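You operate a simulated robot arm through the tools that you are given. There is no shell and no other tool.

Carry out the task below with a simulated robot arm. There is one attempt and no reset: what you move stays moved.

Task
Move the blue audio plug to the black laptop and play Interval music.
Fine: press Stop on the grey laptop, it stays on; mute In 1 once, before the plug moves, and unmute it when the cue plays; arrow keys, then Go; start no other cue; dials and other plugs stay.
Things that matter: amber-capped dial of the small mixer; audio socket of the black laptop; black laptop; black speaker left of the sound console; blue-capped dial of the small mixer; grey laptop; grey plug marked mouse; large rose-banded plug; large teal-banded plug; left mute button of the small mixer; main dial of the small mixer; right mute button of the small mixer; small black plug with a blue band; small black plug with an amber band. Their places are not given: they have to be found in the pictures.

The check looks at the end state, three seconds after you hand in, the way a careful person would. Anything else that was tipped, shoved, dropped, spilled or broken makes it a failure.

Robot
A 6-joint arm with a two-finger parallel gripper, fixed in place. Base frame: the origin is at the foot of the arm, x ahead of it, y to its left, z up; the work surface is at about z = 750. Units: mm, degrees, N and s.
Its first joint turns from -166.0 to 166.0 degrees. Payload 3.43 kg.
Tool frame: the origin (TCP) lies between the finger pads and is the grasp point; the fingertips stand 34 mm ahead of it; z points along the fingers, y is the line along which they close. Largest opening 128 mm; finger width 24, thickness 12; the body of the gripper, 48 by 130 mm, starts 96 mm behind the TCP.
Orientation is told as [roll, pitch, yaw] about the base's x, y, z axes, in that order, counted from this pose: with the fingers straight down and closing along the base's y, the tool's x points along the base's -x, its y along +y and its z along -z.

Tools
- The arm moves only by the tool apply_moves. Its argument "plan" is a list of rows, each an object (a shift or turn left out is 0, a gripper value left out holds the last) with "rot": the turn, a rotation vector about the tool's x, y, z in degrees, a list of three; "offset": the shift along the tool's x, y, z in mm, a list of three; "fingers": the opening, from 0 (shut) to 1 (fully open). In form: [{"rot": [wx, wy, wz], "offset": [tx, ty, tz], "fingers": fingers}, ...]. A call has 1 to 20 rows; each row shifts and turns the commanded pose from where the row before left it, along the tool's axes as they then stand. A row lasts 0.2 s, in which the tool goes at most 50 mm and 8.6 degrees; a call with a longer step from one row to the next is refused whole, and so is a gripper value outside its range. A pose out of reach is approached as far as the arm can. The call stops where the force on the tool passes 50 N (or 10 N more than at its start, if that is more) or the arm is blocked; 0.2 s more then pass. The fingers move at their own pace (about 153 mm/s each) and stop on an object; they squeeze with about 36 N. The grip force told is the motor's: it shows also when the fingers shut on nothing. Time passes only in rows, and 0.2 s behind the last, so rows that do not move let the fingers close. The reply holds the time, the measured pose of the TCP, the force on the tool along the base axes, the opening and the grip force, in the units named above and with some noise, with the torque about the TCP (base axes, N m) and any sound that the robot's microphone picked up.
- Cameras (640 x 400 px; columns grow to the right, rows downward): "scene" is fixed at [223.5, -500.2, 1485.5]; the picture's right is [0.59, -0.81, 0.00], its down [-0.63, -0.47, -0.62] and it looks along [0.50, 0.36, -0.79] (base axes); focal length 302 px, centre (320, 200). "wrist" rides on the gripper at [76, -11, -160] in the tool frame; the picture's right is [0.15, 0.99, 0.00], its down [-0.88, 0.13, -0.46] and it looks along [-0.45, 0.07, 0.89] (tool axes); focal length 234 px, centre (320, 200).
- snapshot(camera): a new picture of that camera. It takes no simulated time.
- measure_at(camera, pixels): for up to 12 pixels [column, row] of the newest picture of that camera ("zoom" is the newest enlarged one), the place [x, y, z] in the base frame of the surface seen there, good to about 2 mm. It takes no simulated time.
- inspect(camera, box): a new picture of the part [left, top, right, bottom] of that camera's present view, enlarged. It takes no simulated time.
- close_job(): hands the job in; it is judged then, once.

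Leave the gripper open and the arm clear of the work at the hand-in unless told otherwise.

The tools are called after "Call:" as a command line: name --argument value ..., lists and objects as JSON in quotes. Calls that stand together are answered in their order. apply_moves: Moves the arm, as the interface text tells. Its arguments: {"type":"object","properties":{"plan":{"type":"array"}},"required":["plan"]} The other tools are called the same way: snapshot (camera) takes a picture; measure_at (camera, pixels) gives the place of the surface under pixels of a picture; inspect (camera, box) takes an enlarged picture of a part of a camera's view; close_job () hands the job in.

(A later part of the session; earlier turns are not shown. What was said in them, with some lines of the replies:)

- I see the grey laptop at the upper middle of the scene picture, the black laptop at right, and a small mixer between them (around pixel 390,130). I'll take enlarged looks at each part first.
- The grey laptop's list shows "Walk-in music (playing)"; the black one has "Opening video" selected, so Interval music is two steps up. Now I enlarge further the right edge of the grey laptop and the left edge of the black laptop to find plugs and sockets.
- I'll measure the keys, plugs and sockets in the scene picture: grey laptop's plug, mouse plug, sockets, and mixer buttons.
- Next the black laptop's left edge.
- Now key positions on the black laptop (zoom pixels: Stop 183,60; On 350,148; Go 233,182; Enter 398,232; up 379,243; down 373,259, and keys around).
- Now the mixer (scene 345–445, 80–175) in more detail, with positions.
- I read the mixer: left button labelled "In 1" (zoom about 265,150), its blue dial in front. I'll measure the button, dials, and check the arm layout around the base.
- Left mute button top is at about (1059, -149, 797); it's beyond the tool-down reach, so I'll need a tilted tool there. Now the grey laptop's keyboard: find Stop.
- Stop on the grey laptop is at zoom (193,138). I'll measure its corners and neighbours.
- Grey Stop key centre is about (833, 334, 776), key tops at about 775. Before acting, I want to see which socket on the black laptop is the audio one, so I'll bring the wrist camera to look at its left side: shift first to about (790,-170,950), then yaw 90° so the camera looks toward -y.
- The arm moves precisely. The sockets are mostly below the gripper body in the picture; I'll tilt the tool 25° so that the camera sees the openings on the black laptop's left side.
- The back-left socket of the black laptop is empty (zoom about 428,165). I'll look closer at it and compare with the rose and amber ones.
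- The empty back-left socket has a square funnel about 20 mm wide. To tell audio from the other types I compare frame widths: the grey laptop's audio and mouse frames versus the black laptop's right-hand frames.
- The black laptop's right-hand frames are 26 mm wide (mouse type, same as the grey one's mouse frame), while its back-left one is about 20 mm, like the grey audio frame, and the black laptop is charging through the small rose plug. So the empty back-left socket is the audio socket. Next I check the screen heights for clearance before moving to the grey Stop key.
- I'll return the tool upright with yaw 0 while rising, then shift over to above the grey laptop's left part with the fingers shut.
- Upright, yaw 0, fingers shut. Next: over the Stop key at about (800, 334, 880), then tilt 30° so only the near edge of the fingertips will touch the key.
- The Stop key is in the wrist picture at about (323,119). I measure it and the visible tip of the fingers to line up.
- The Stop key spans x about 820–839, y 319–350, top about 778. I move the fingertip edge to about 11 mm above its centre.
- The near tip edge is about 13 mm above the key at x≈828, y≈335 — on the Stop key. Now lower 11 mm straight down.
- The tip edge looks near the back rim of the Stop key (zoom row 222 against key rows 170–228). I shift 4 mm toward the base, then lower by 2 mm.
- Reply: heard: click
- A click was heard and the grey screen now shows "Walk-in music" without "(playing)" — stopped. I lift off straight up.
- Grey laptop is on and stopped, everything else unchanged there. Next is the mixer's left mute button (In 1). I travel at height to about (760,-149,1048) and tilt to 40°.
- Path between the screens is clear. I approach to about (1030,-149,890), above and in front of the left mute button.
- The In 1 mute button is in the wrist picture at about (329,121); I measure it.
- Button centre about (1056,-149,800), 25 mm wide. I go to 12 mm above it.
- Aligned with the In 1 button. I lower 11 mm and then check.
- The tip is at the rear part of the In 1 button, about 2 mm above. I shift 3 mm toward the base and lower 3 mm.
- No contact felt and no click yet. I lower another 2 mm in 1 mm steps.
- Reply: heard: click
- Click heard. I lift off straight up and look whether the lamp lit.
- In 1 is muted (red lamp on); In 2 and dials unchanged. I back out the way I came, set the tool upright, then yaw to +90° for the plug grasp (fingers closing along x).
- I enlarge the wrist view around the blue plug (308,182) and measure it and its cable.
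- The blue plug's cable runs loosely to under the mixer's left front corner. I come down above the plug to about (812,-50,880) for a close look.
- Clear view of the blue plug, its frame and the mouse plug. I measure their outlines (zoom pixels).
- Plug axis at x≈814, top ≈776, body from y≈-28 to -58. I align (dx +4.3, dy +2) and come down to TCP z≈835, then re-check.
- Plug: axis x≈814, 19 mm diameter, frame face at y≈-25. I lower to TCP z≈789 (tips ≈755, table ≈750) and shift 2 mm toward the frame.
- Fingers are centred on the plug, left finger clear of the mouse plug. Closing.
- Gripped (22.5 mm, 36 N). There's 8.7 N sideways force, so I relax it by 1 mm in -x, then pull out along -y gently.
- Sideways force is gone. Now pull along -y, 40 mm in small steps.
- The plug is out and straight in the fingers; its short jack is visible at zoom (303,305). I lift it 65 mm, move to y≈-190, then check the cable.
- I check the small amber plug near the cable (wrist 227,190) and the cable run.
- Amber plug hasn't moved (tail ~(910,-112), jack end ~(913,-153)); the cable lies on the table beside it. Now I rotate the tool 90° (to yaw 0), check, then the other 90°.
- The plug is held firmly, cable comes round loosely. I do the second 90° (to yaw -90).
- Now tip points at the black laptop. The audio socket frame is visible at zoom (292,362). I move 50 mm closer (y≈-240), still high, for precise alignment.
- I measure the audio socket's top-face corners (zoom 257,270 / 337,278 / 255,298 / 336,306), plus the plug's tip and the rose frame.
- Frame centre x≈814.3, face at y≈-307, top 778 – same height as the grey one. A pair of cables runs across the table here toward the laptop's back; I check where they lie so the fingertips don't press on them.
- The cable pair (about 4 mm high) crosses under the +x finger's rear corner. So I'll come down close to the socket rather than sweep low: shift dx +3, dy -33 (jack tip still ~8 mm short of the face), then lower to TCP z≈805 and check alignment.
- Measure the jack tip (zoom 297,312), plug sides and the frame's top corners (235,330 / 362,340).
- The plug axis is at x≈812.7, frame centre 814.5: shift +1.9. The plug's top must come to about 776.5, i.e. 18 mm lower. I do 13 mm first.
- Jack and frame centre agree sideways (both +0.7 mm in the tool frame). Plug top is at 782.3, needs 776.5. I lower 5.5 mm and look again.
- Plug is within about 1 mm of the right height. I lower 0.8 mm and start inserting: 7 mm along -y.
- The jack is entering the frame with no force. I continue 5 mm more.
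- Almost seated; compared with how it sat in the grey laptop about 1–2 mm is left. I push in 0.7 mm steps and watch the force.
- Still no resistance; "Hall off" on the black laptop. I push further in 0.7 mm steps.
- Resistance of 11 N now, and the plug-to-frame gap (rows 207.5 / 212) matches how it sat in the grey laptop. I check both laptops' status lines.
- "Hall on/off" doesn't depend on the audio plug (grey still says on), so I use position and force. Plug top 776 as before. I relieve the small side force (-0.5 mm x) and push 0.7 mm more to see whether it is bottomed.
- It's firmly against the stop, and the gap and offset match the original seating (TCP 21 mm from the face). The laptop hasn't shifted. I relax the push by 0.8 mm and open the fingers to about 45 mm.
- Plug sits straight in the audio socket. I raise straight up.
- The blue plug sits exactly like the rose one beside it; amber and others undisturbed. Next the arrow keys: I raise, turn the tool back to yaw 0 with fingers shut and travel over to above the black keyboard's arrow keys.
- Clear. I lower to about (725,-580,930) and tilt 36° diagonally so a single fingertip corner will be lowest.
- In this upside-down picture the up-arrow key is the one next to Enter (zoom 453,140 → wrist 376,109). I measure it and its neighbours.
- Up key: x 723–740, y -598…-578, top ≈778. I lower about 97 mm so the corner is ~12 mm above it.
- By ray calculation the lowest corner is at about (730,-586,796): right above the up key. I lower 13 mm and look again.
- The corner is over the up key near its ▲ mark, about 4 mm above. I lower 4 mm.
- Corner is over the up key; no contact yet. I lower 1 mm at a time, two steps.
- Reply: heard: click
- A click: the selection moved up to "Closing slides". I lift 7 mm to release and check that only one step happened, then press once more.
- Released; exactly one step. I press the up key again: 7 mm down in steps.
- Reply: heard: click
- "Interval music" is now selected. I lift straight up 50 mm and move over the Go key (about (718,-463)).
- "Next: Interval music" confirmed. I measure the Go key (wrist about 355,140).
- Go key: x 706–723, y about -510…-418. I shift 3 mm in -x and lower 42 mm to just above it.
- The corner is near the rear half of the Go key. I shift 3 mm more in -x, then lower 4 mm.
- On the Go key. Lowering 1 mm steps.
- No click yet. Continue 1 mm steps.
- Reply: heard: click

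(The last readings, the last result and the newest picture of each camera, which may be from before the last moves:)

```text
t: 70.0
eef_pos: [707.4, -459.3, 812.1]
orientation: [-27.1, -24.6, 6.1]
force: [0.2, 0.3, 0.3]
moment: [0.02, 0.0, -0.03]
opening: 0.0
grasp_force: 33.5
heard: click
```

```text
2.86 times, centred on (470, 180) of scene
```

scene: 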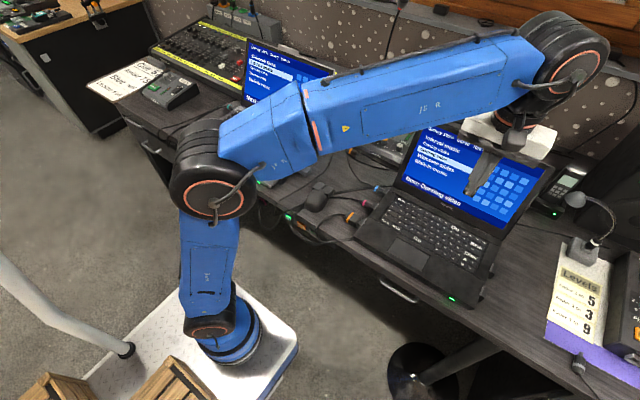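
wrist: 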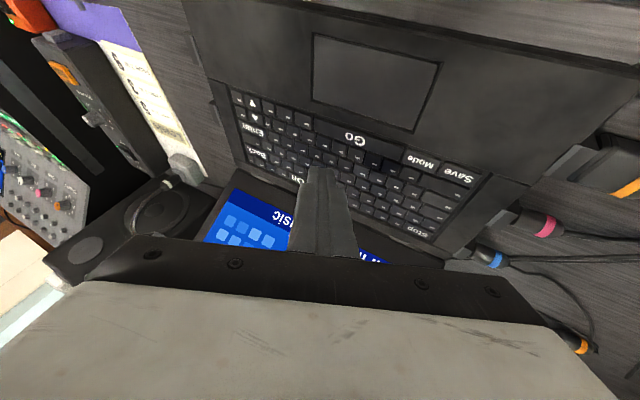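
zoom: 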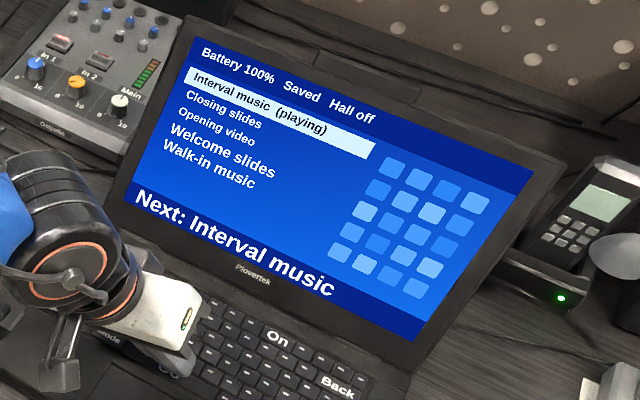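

"Interval music (playing)" — the cue plays. I lift off, set the tool upright and travel to the mixer to unmute In 1.

Call:
apply_moves --plan '[{"offset": [-4.2, -4.2, -8.1]}, {"offset": [-16.6, -16.6, -32.3]}, {"offset": [-16.6, -16.6, -32.3]}, {"rot": [-5.1, 5.1, 0]}, {"rot": [-5.1, 5.1, 0]}, {"rot": [-5.1, 5.1, 0]}, {"rot": [-5.1, 5.1, 0]}, {"rot": [-5.1, 5.1, 0]}, {"offset": [0, 0, -45]}, {"offset": [0, 0, -45]}, {"offset": [0, 0, -45]}, {"offset": [-7, 44, 0]}, {"offset": [-7, 44, 0]}, {"offset": [-7, 44, 0]}, {"offset": [-7, 44, 0]}, {"offset": [-7, 44, 0]}, {"offset": [-7, 44, 0]}, {"offset": [-7, 44, 0]}, {"offset": [0, 0, 0]}]'

Call:
apply_moves --plan '[{"rot": [0, -8, 0]}, {"rot": [0, -8, 0]}, {"rot": [0, -8, 0]}, {"rot": [0, -8, 0]}, {"rot": [0, -8, 0]}, {"offset": [0, 0, 0]}]'

Call:
snapshot --camera "scene"

Call:
snapshot --camera "wrist"

```text
t: 74.0
eef_pos: [753.1, -151.7, 1036.0]
orientation: [0.1, -0.1, -0.1]
force: [-0.3, -0.7, -0.2]
moment: [0.0, -0.02, 0.01]
opening: 0.0
grasp_force: 32.5
```

```text
t: 75.4
eef_pos: [756.5, -152.2, 1036.4]
orientation: [0.0, -40.1, -0.1]
force: [0.0, 0.0, 0.6]
moment: [0.03, -0.03, -0.01]
opening: 0.0
grasp_force: 33.3
```

```text
taken
```

scene: 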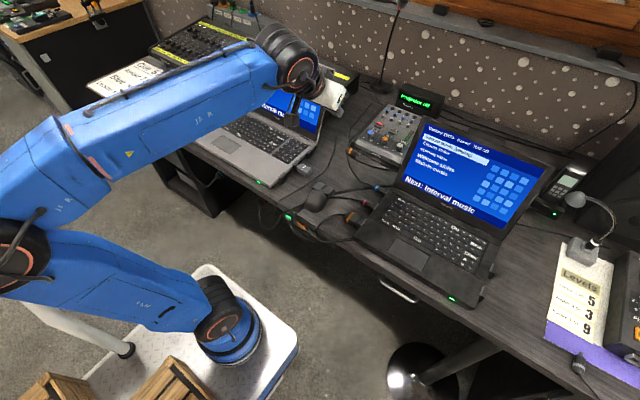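

```text
taken
```

wrist: 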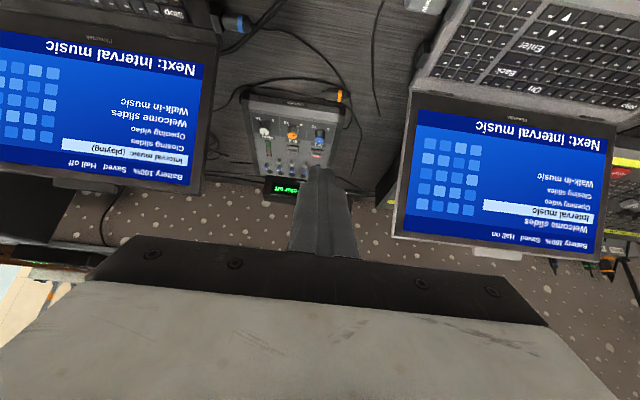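

Both screens as expected (black: Interval music playing; grey idle). I approach to above the left mute button.

Call:
apply_moves --plan '[{"offset": [-19.3, 0.35, 40.3]}, {"offset": [-19.3, 0.35, 40.3]}, {"offset": [-19.3, 0.35, 40.3]}, {"offset": [-19.3, 0.35, 40.3]}, {"offset": [-19.3, 0.35, 40.3]}, {"offset": [-19.3, 0.35, 40.3]}, {"offset": [-19.3, 0.35, 40.3]}, {"offset": [0, 0, 0]}]'

Call:
snapshot --camera "wrist"

Call:
inspect --camera "wrist" --box '[240, 60, 400, 200]'

Call:
measure_at --camera "zoom" --pixels '[[345, 118], [310, 95], [385, 100], [378, 150], [312, 145], [345, 140]]'

```text
t: 77.2
eef_pos: [1038.6, -151.4, 909.7]
orientation: [0.0, -40.0, 0.0]
force: [0.2, -0.8, 0.9]
moment: [0.03, 0.0, -0.02]
opening: 0.0
grasp_force: 32.9
```

```text
taken
```

wrist: 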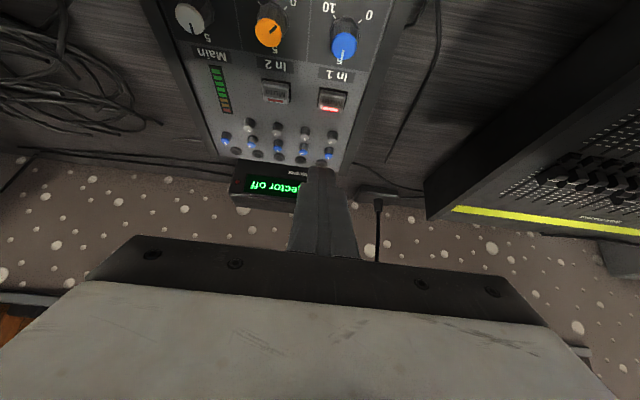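

```text
2.86 times, centred on (320, 130) of wrist
```

zoom: 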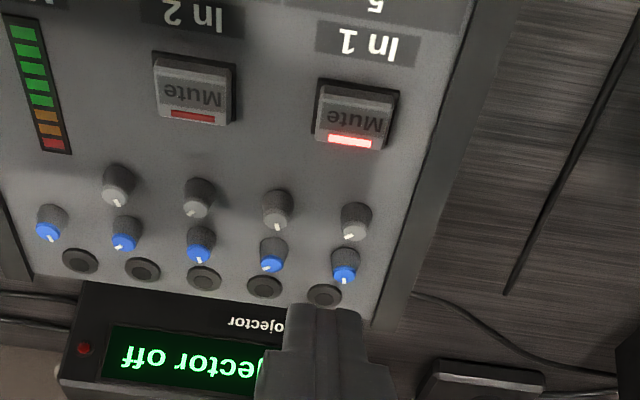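

```text
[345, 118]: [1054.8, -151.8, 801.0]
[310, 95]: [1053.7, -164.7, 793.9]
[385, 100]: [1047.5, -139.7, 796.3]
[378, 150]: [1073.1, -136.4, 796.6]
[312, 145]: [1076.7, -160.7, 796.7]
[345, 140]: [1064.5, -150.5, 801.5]
```

In 1 mute lamp is still lit. I move to about 12 mm above the button (dy +2 correction).

Call:
apply_moves --plan '[{"offset": [19.4, 1.1, 25.5]}, {"offset": [19.4, 1.1, 25.5]}, {"offset": [0, 0, 0]}]'

Call:
inspect --camera "wrist" --box '[240, 80, 400, 220]'

```text
t: 78.0
eef_pos: [1045.2, -147.2, 844.8]
orientation: [-0.1, -40.0, -0.1]
force: [0.0, 0.2, 0.6]
moment: [0.0, 0.01, 0.01]
opening: 0.0
grasp_force: 33.1
```

```text
2.86 times, centred on (320, 150) of wrist
```

zoom: 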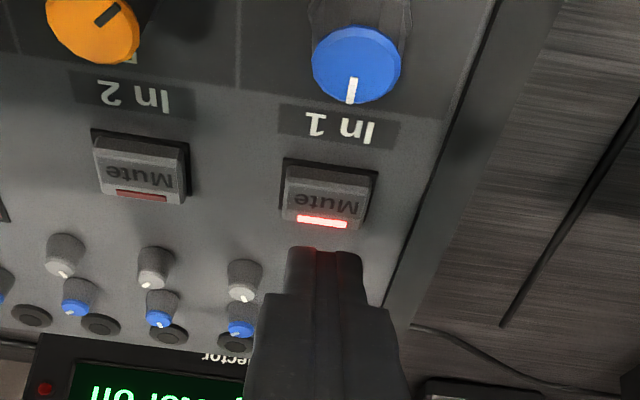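

Aligned within 1–2 mm. I correct (dx -3, dy -1) and lower 11 mm.

Call:
apply_moves --plan '[{"offset": [2.3, -1.0, -1.93]}, {"offset": [3.5, 0, 4.2]}, {"offset": [3.5, 0, 4.2]}, {"offset": [0, 0, 0]}]'

Call:
inspect --camera "wrist" --box '[240, 80, 400, 220]'

```text
t: 79.0
eef_pos: [1042.7, -147.3, 832.7]
orientation: [0.0, -40.0, -0.1]
force: [0.0, 0.0, 0.1]
moment: [-0.01, 0.0, 0.0]
opening: 0.1
grasp_force: 32.7
```

```text
2.86 times, centred on (320, 150) of wrist
```

zoom: 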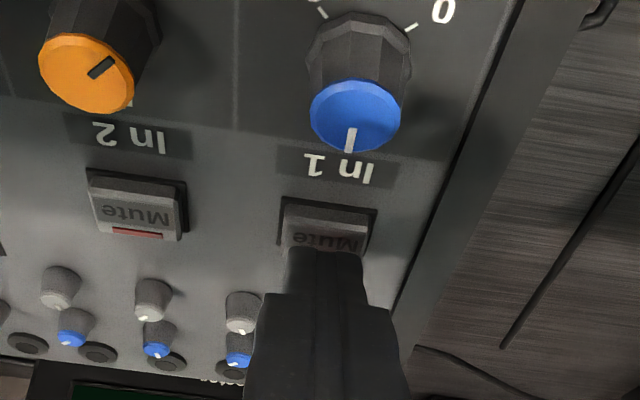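

On the button, just above it. I lower in 1 mm steps until the click.

Call:
apply_moves --plan '[{"offset": [0.64, 0, 0.77]}, {"offset": [0.64, 0, 0.77]}, {"offset": [0, 0, 0]}]'

```text
t: 79.8
eef_pos: [1042.8, -147.9, 831.5]
orientation: [-0.1, -40.0, -0.1]
force: [-0.5, 0.2, 2.1]
moment: [0.02, 0.0, 0.01]
opening: 0.0
grasp_force: 32.7
heard: click
```

Click heard. I lift off straight up and check the lamp.

Call:
apply_moves --plan '[{"offset": [-6.4, 0, -7.7]}, {"offset": [-19, 0, -23]}, {"offset": [-25, 0, -30]}, {"offset": [0, 0, 0]}]'

Call:
inspect --camera "wrist" --box '[240, 60, 400, 200]'

Call:
inspect --camera "scene" --box '[350, 90, 430, 170]'

```text
t: 80.8
eef_pos: [1043.9, -147.9, 910.1]
orientation: [0.0, -40.0, -0.1]
force: [1.8, 0.5, 0.1]
moment: [0.0, 0.0, -0.03]
opening: 0.0
grasp_force: 33.3
```

```text
2.86 times, centred on (320, 130) of wrist
```

zoom: 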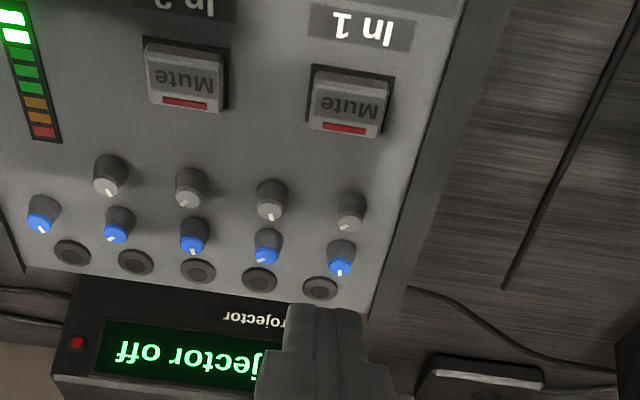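

```text
5.00 times, centred on (390, 130) of scene
```

zoom: 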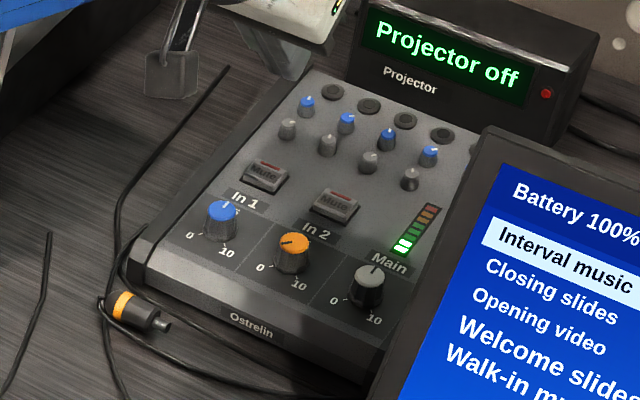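

In 1's lamp is off and the meter's green segments light: music is coming through In 1. I back out between the screens, set the tool upright and open the gripper.

Call:
apply_moves --plan '[{"offset": [15, -0.15, -42.1]}, {"offset": [15, -0.15, -42.1]}, {"offset": [15, -0.15, -42.1]}, {"offset": [15, -0.15, -42.1]}, {"offset": [15, -0.15, -42.1]}, {"offset": [15, -0.15, -42.1]}, {"offset": [15, -0.15, -42.1]}, {"rot": [0, 8, 0]}, {"rot": [0, 8, 0]}, {"rot": [0, 8, 0]}, {"rot": [0, 8, 0]}, {"rot": [0, 8, 0]}, {"offset": [40, 20, 0]}, {"offset": [40, 20, 0]}, {"offset": [40, 20, 0]}, {"offset": [0, 20, 0], "fingers": 1}, {"fingers": 1}, {"fingers": 1}, {"fingers": 1}]'

Call:
snapshot --camera "scene"

Call:
snapshot --camera "wrist"

Call:
inspect --camera "scene" --box '[390, 110, 560, 230]'

Call:
inspect --camera "scene" --box '[270, 80, 440, 240]'

```text
t: 84.8
eef_pos: [654.1, -69.3, 1067.3]
orientation: [0.1, 0.1, -0.1]
force: [0.7, -0.7, 0.0]
moment: [-0.02, -0.02, -0.05]
opening: 127.9
grasp_force: 0.0
```

```text
taken
```

scene: 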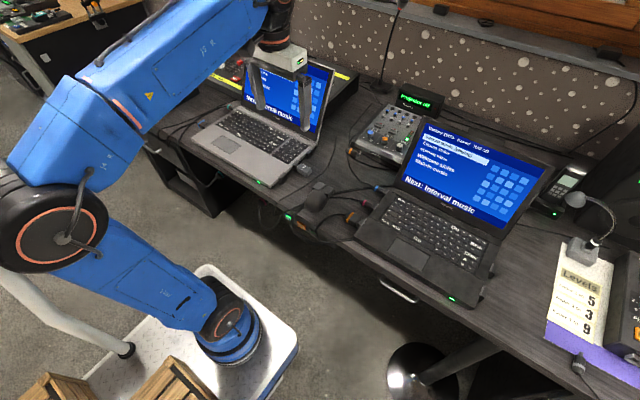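

```text
taken
```

wrist: 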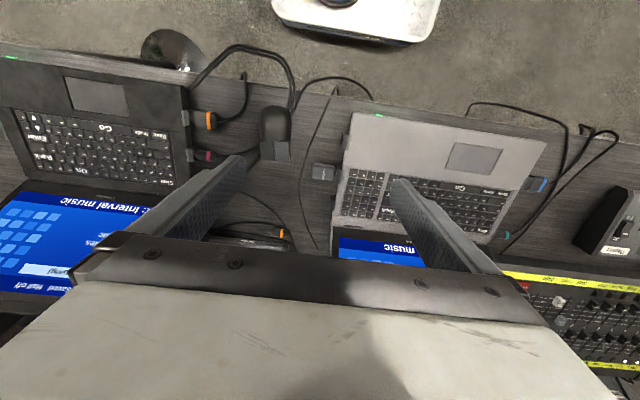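

```text
3.33 times, centred on (475, 170) of scene
```

zoom: 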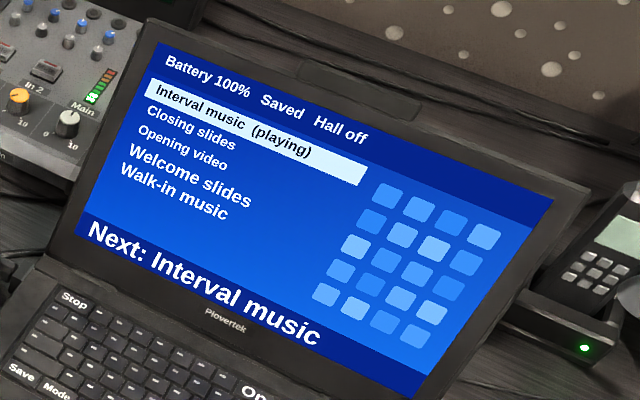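

```text
2.50 times, centred on (355, 160) of scene
```

zoom: 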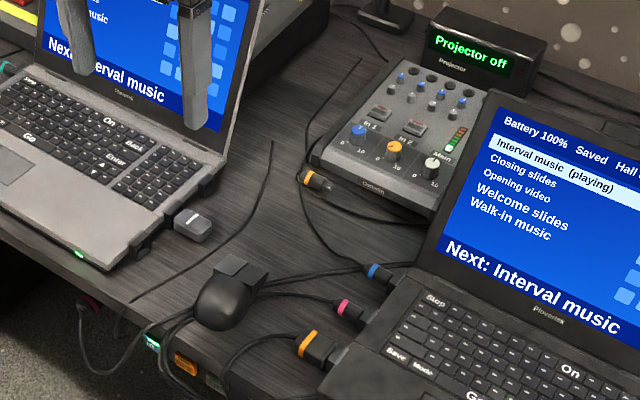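

The black laptop shows "Interval music (playing)", the blue plug is seated, both mute lamps off with the meter lit. One last look at the grey laptop, the mixer and the hanging plugs.

Call:
inspect --camera "scene" --box '[225, 50, 345, 190]'

Call:
inspect --camera "scene" --box '[350, 95, 430, 175]'

Call:
inspect --camera "scene" --box '[240, 160, 400, 260]'

Call:
inspect --camera "scene" --box '[350, 170, 410, 220]'

```text
2.86 times, centred on (285, 120) of scene
```

zoom: 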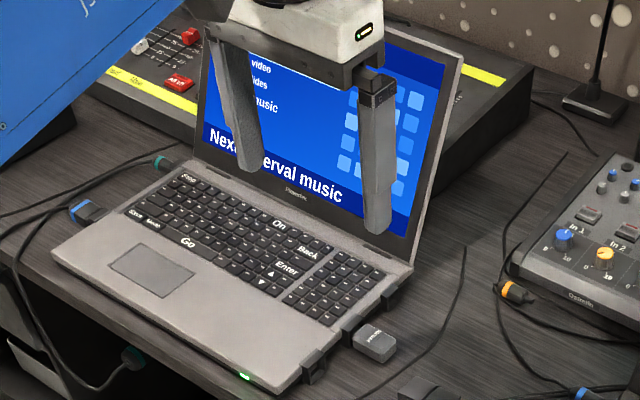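

```text
5.00 times, centred on (390, 135) of scene
```

zoom: 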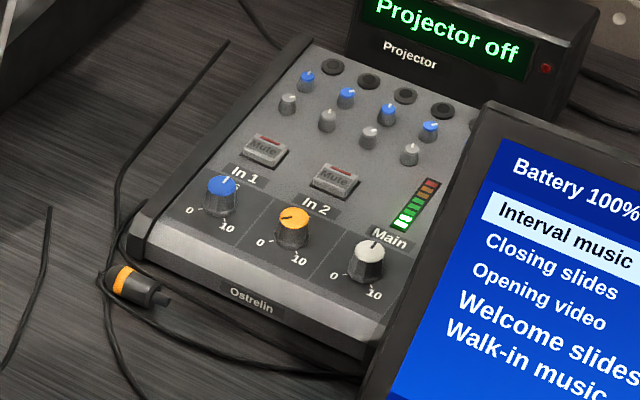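

```text
4.00 times, centred on (320, 210) of scene
```

zoom: 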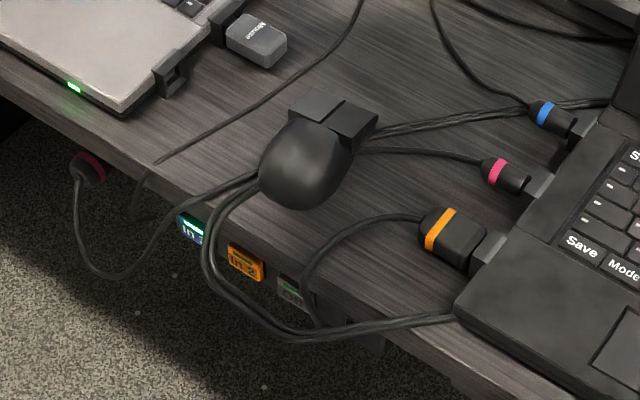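

```text
8.00 times, centred on (380, 195) of scene
```

zoom: 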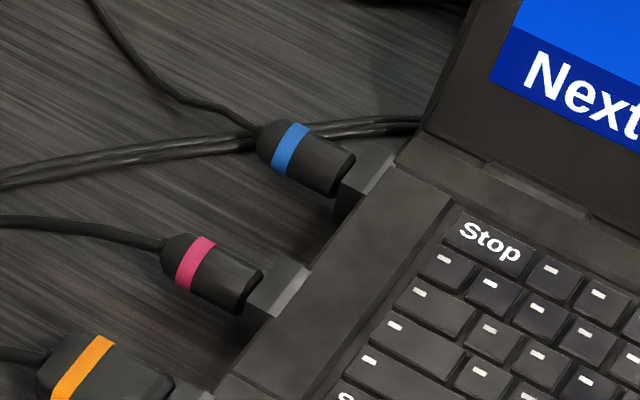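

Everything checks out:
- **Grey laptop:** on and stopped.
- **Blue plug:** seated in the black laptop's audio socket.
- **Cue:** Interval music is playing, and the mixer's meter is lit.
- **Mixer:** both mute lamps are off and the dials have not moved.
- **Other plugs:** all where they were.
- **Arm:** clear of the work, gripper open.

I hand in the job.

Call:
close_job

```text
The job is handed in.
```

The blue audio plug is now in the black laptop's audio socket, and that laptop shows "Interval music (playing)". The job is handed in; no result has come back yet.

- **Grey laptop:** I pressed Stop once. Walk-in music stopped and the laptop stayed on.
- **Mute:** I muted In 1 before the plug moved and unmuted it once the cue was playing. The mixer's meter lit up straight after, so the sound is coming through In 1.
- **Cue:** I pressed the up arrow twice to reach Interval music, then Go. No other cue was started.
- **Everything else:** the dials and other plugs look unmoved in the final pictures. The gripper is open and the arm is clear of the desk.

The black laptop's status line still reads "Hall off" and the grey one's "Hall on". That didn't change when the plug moved, and I left it alone because you didn't ask for it.
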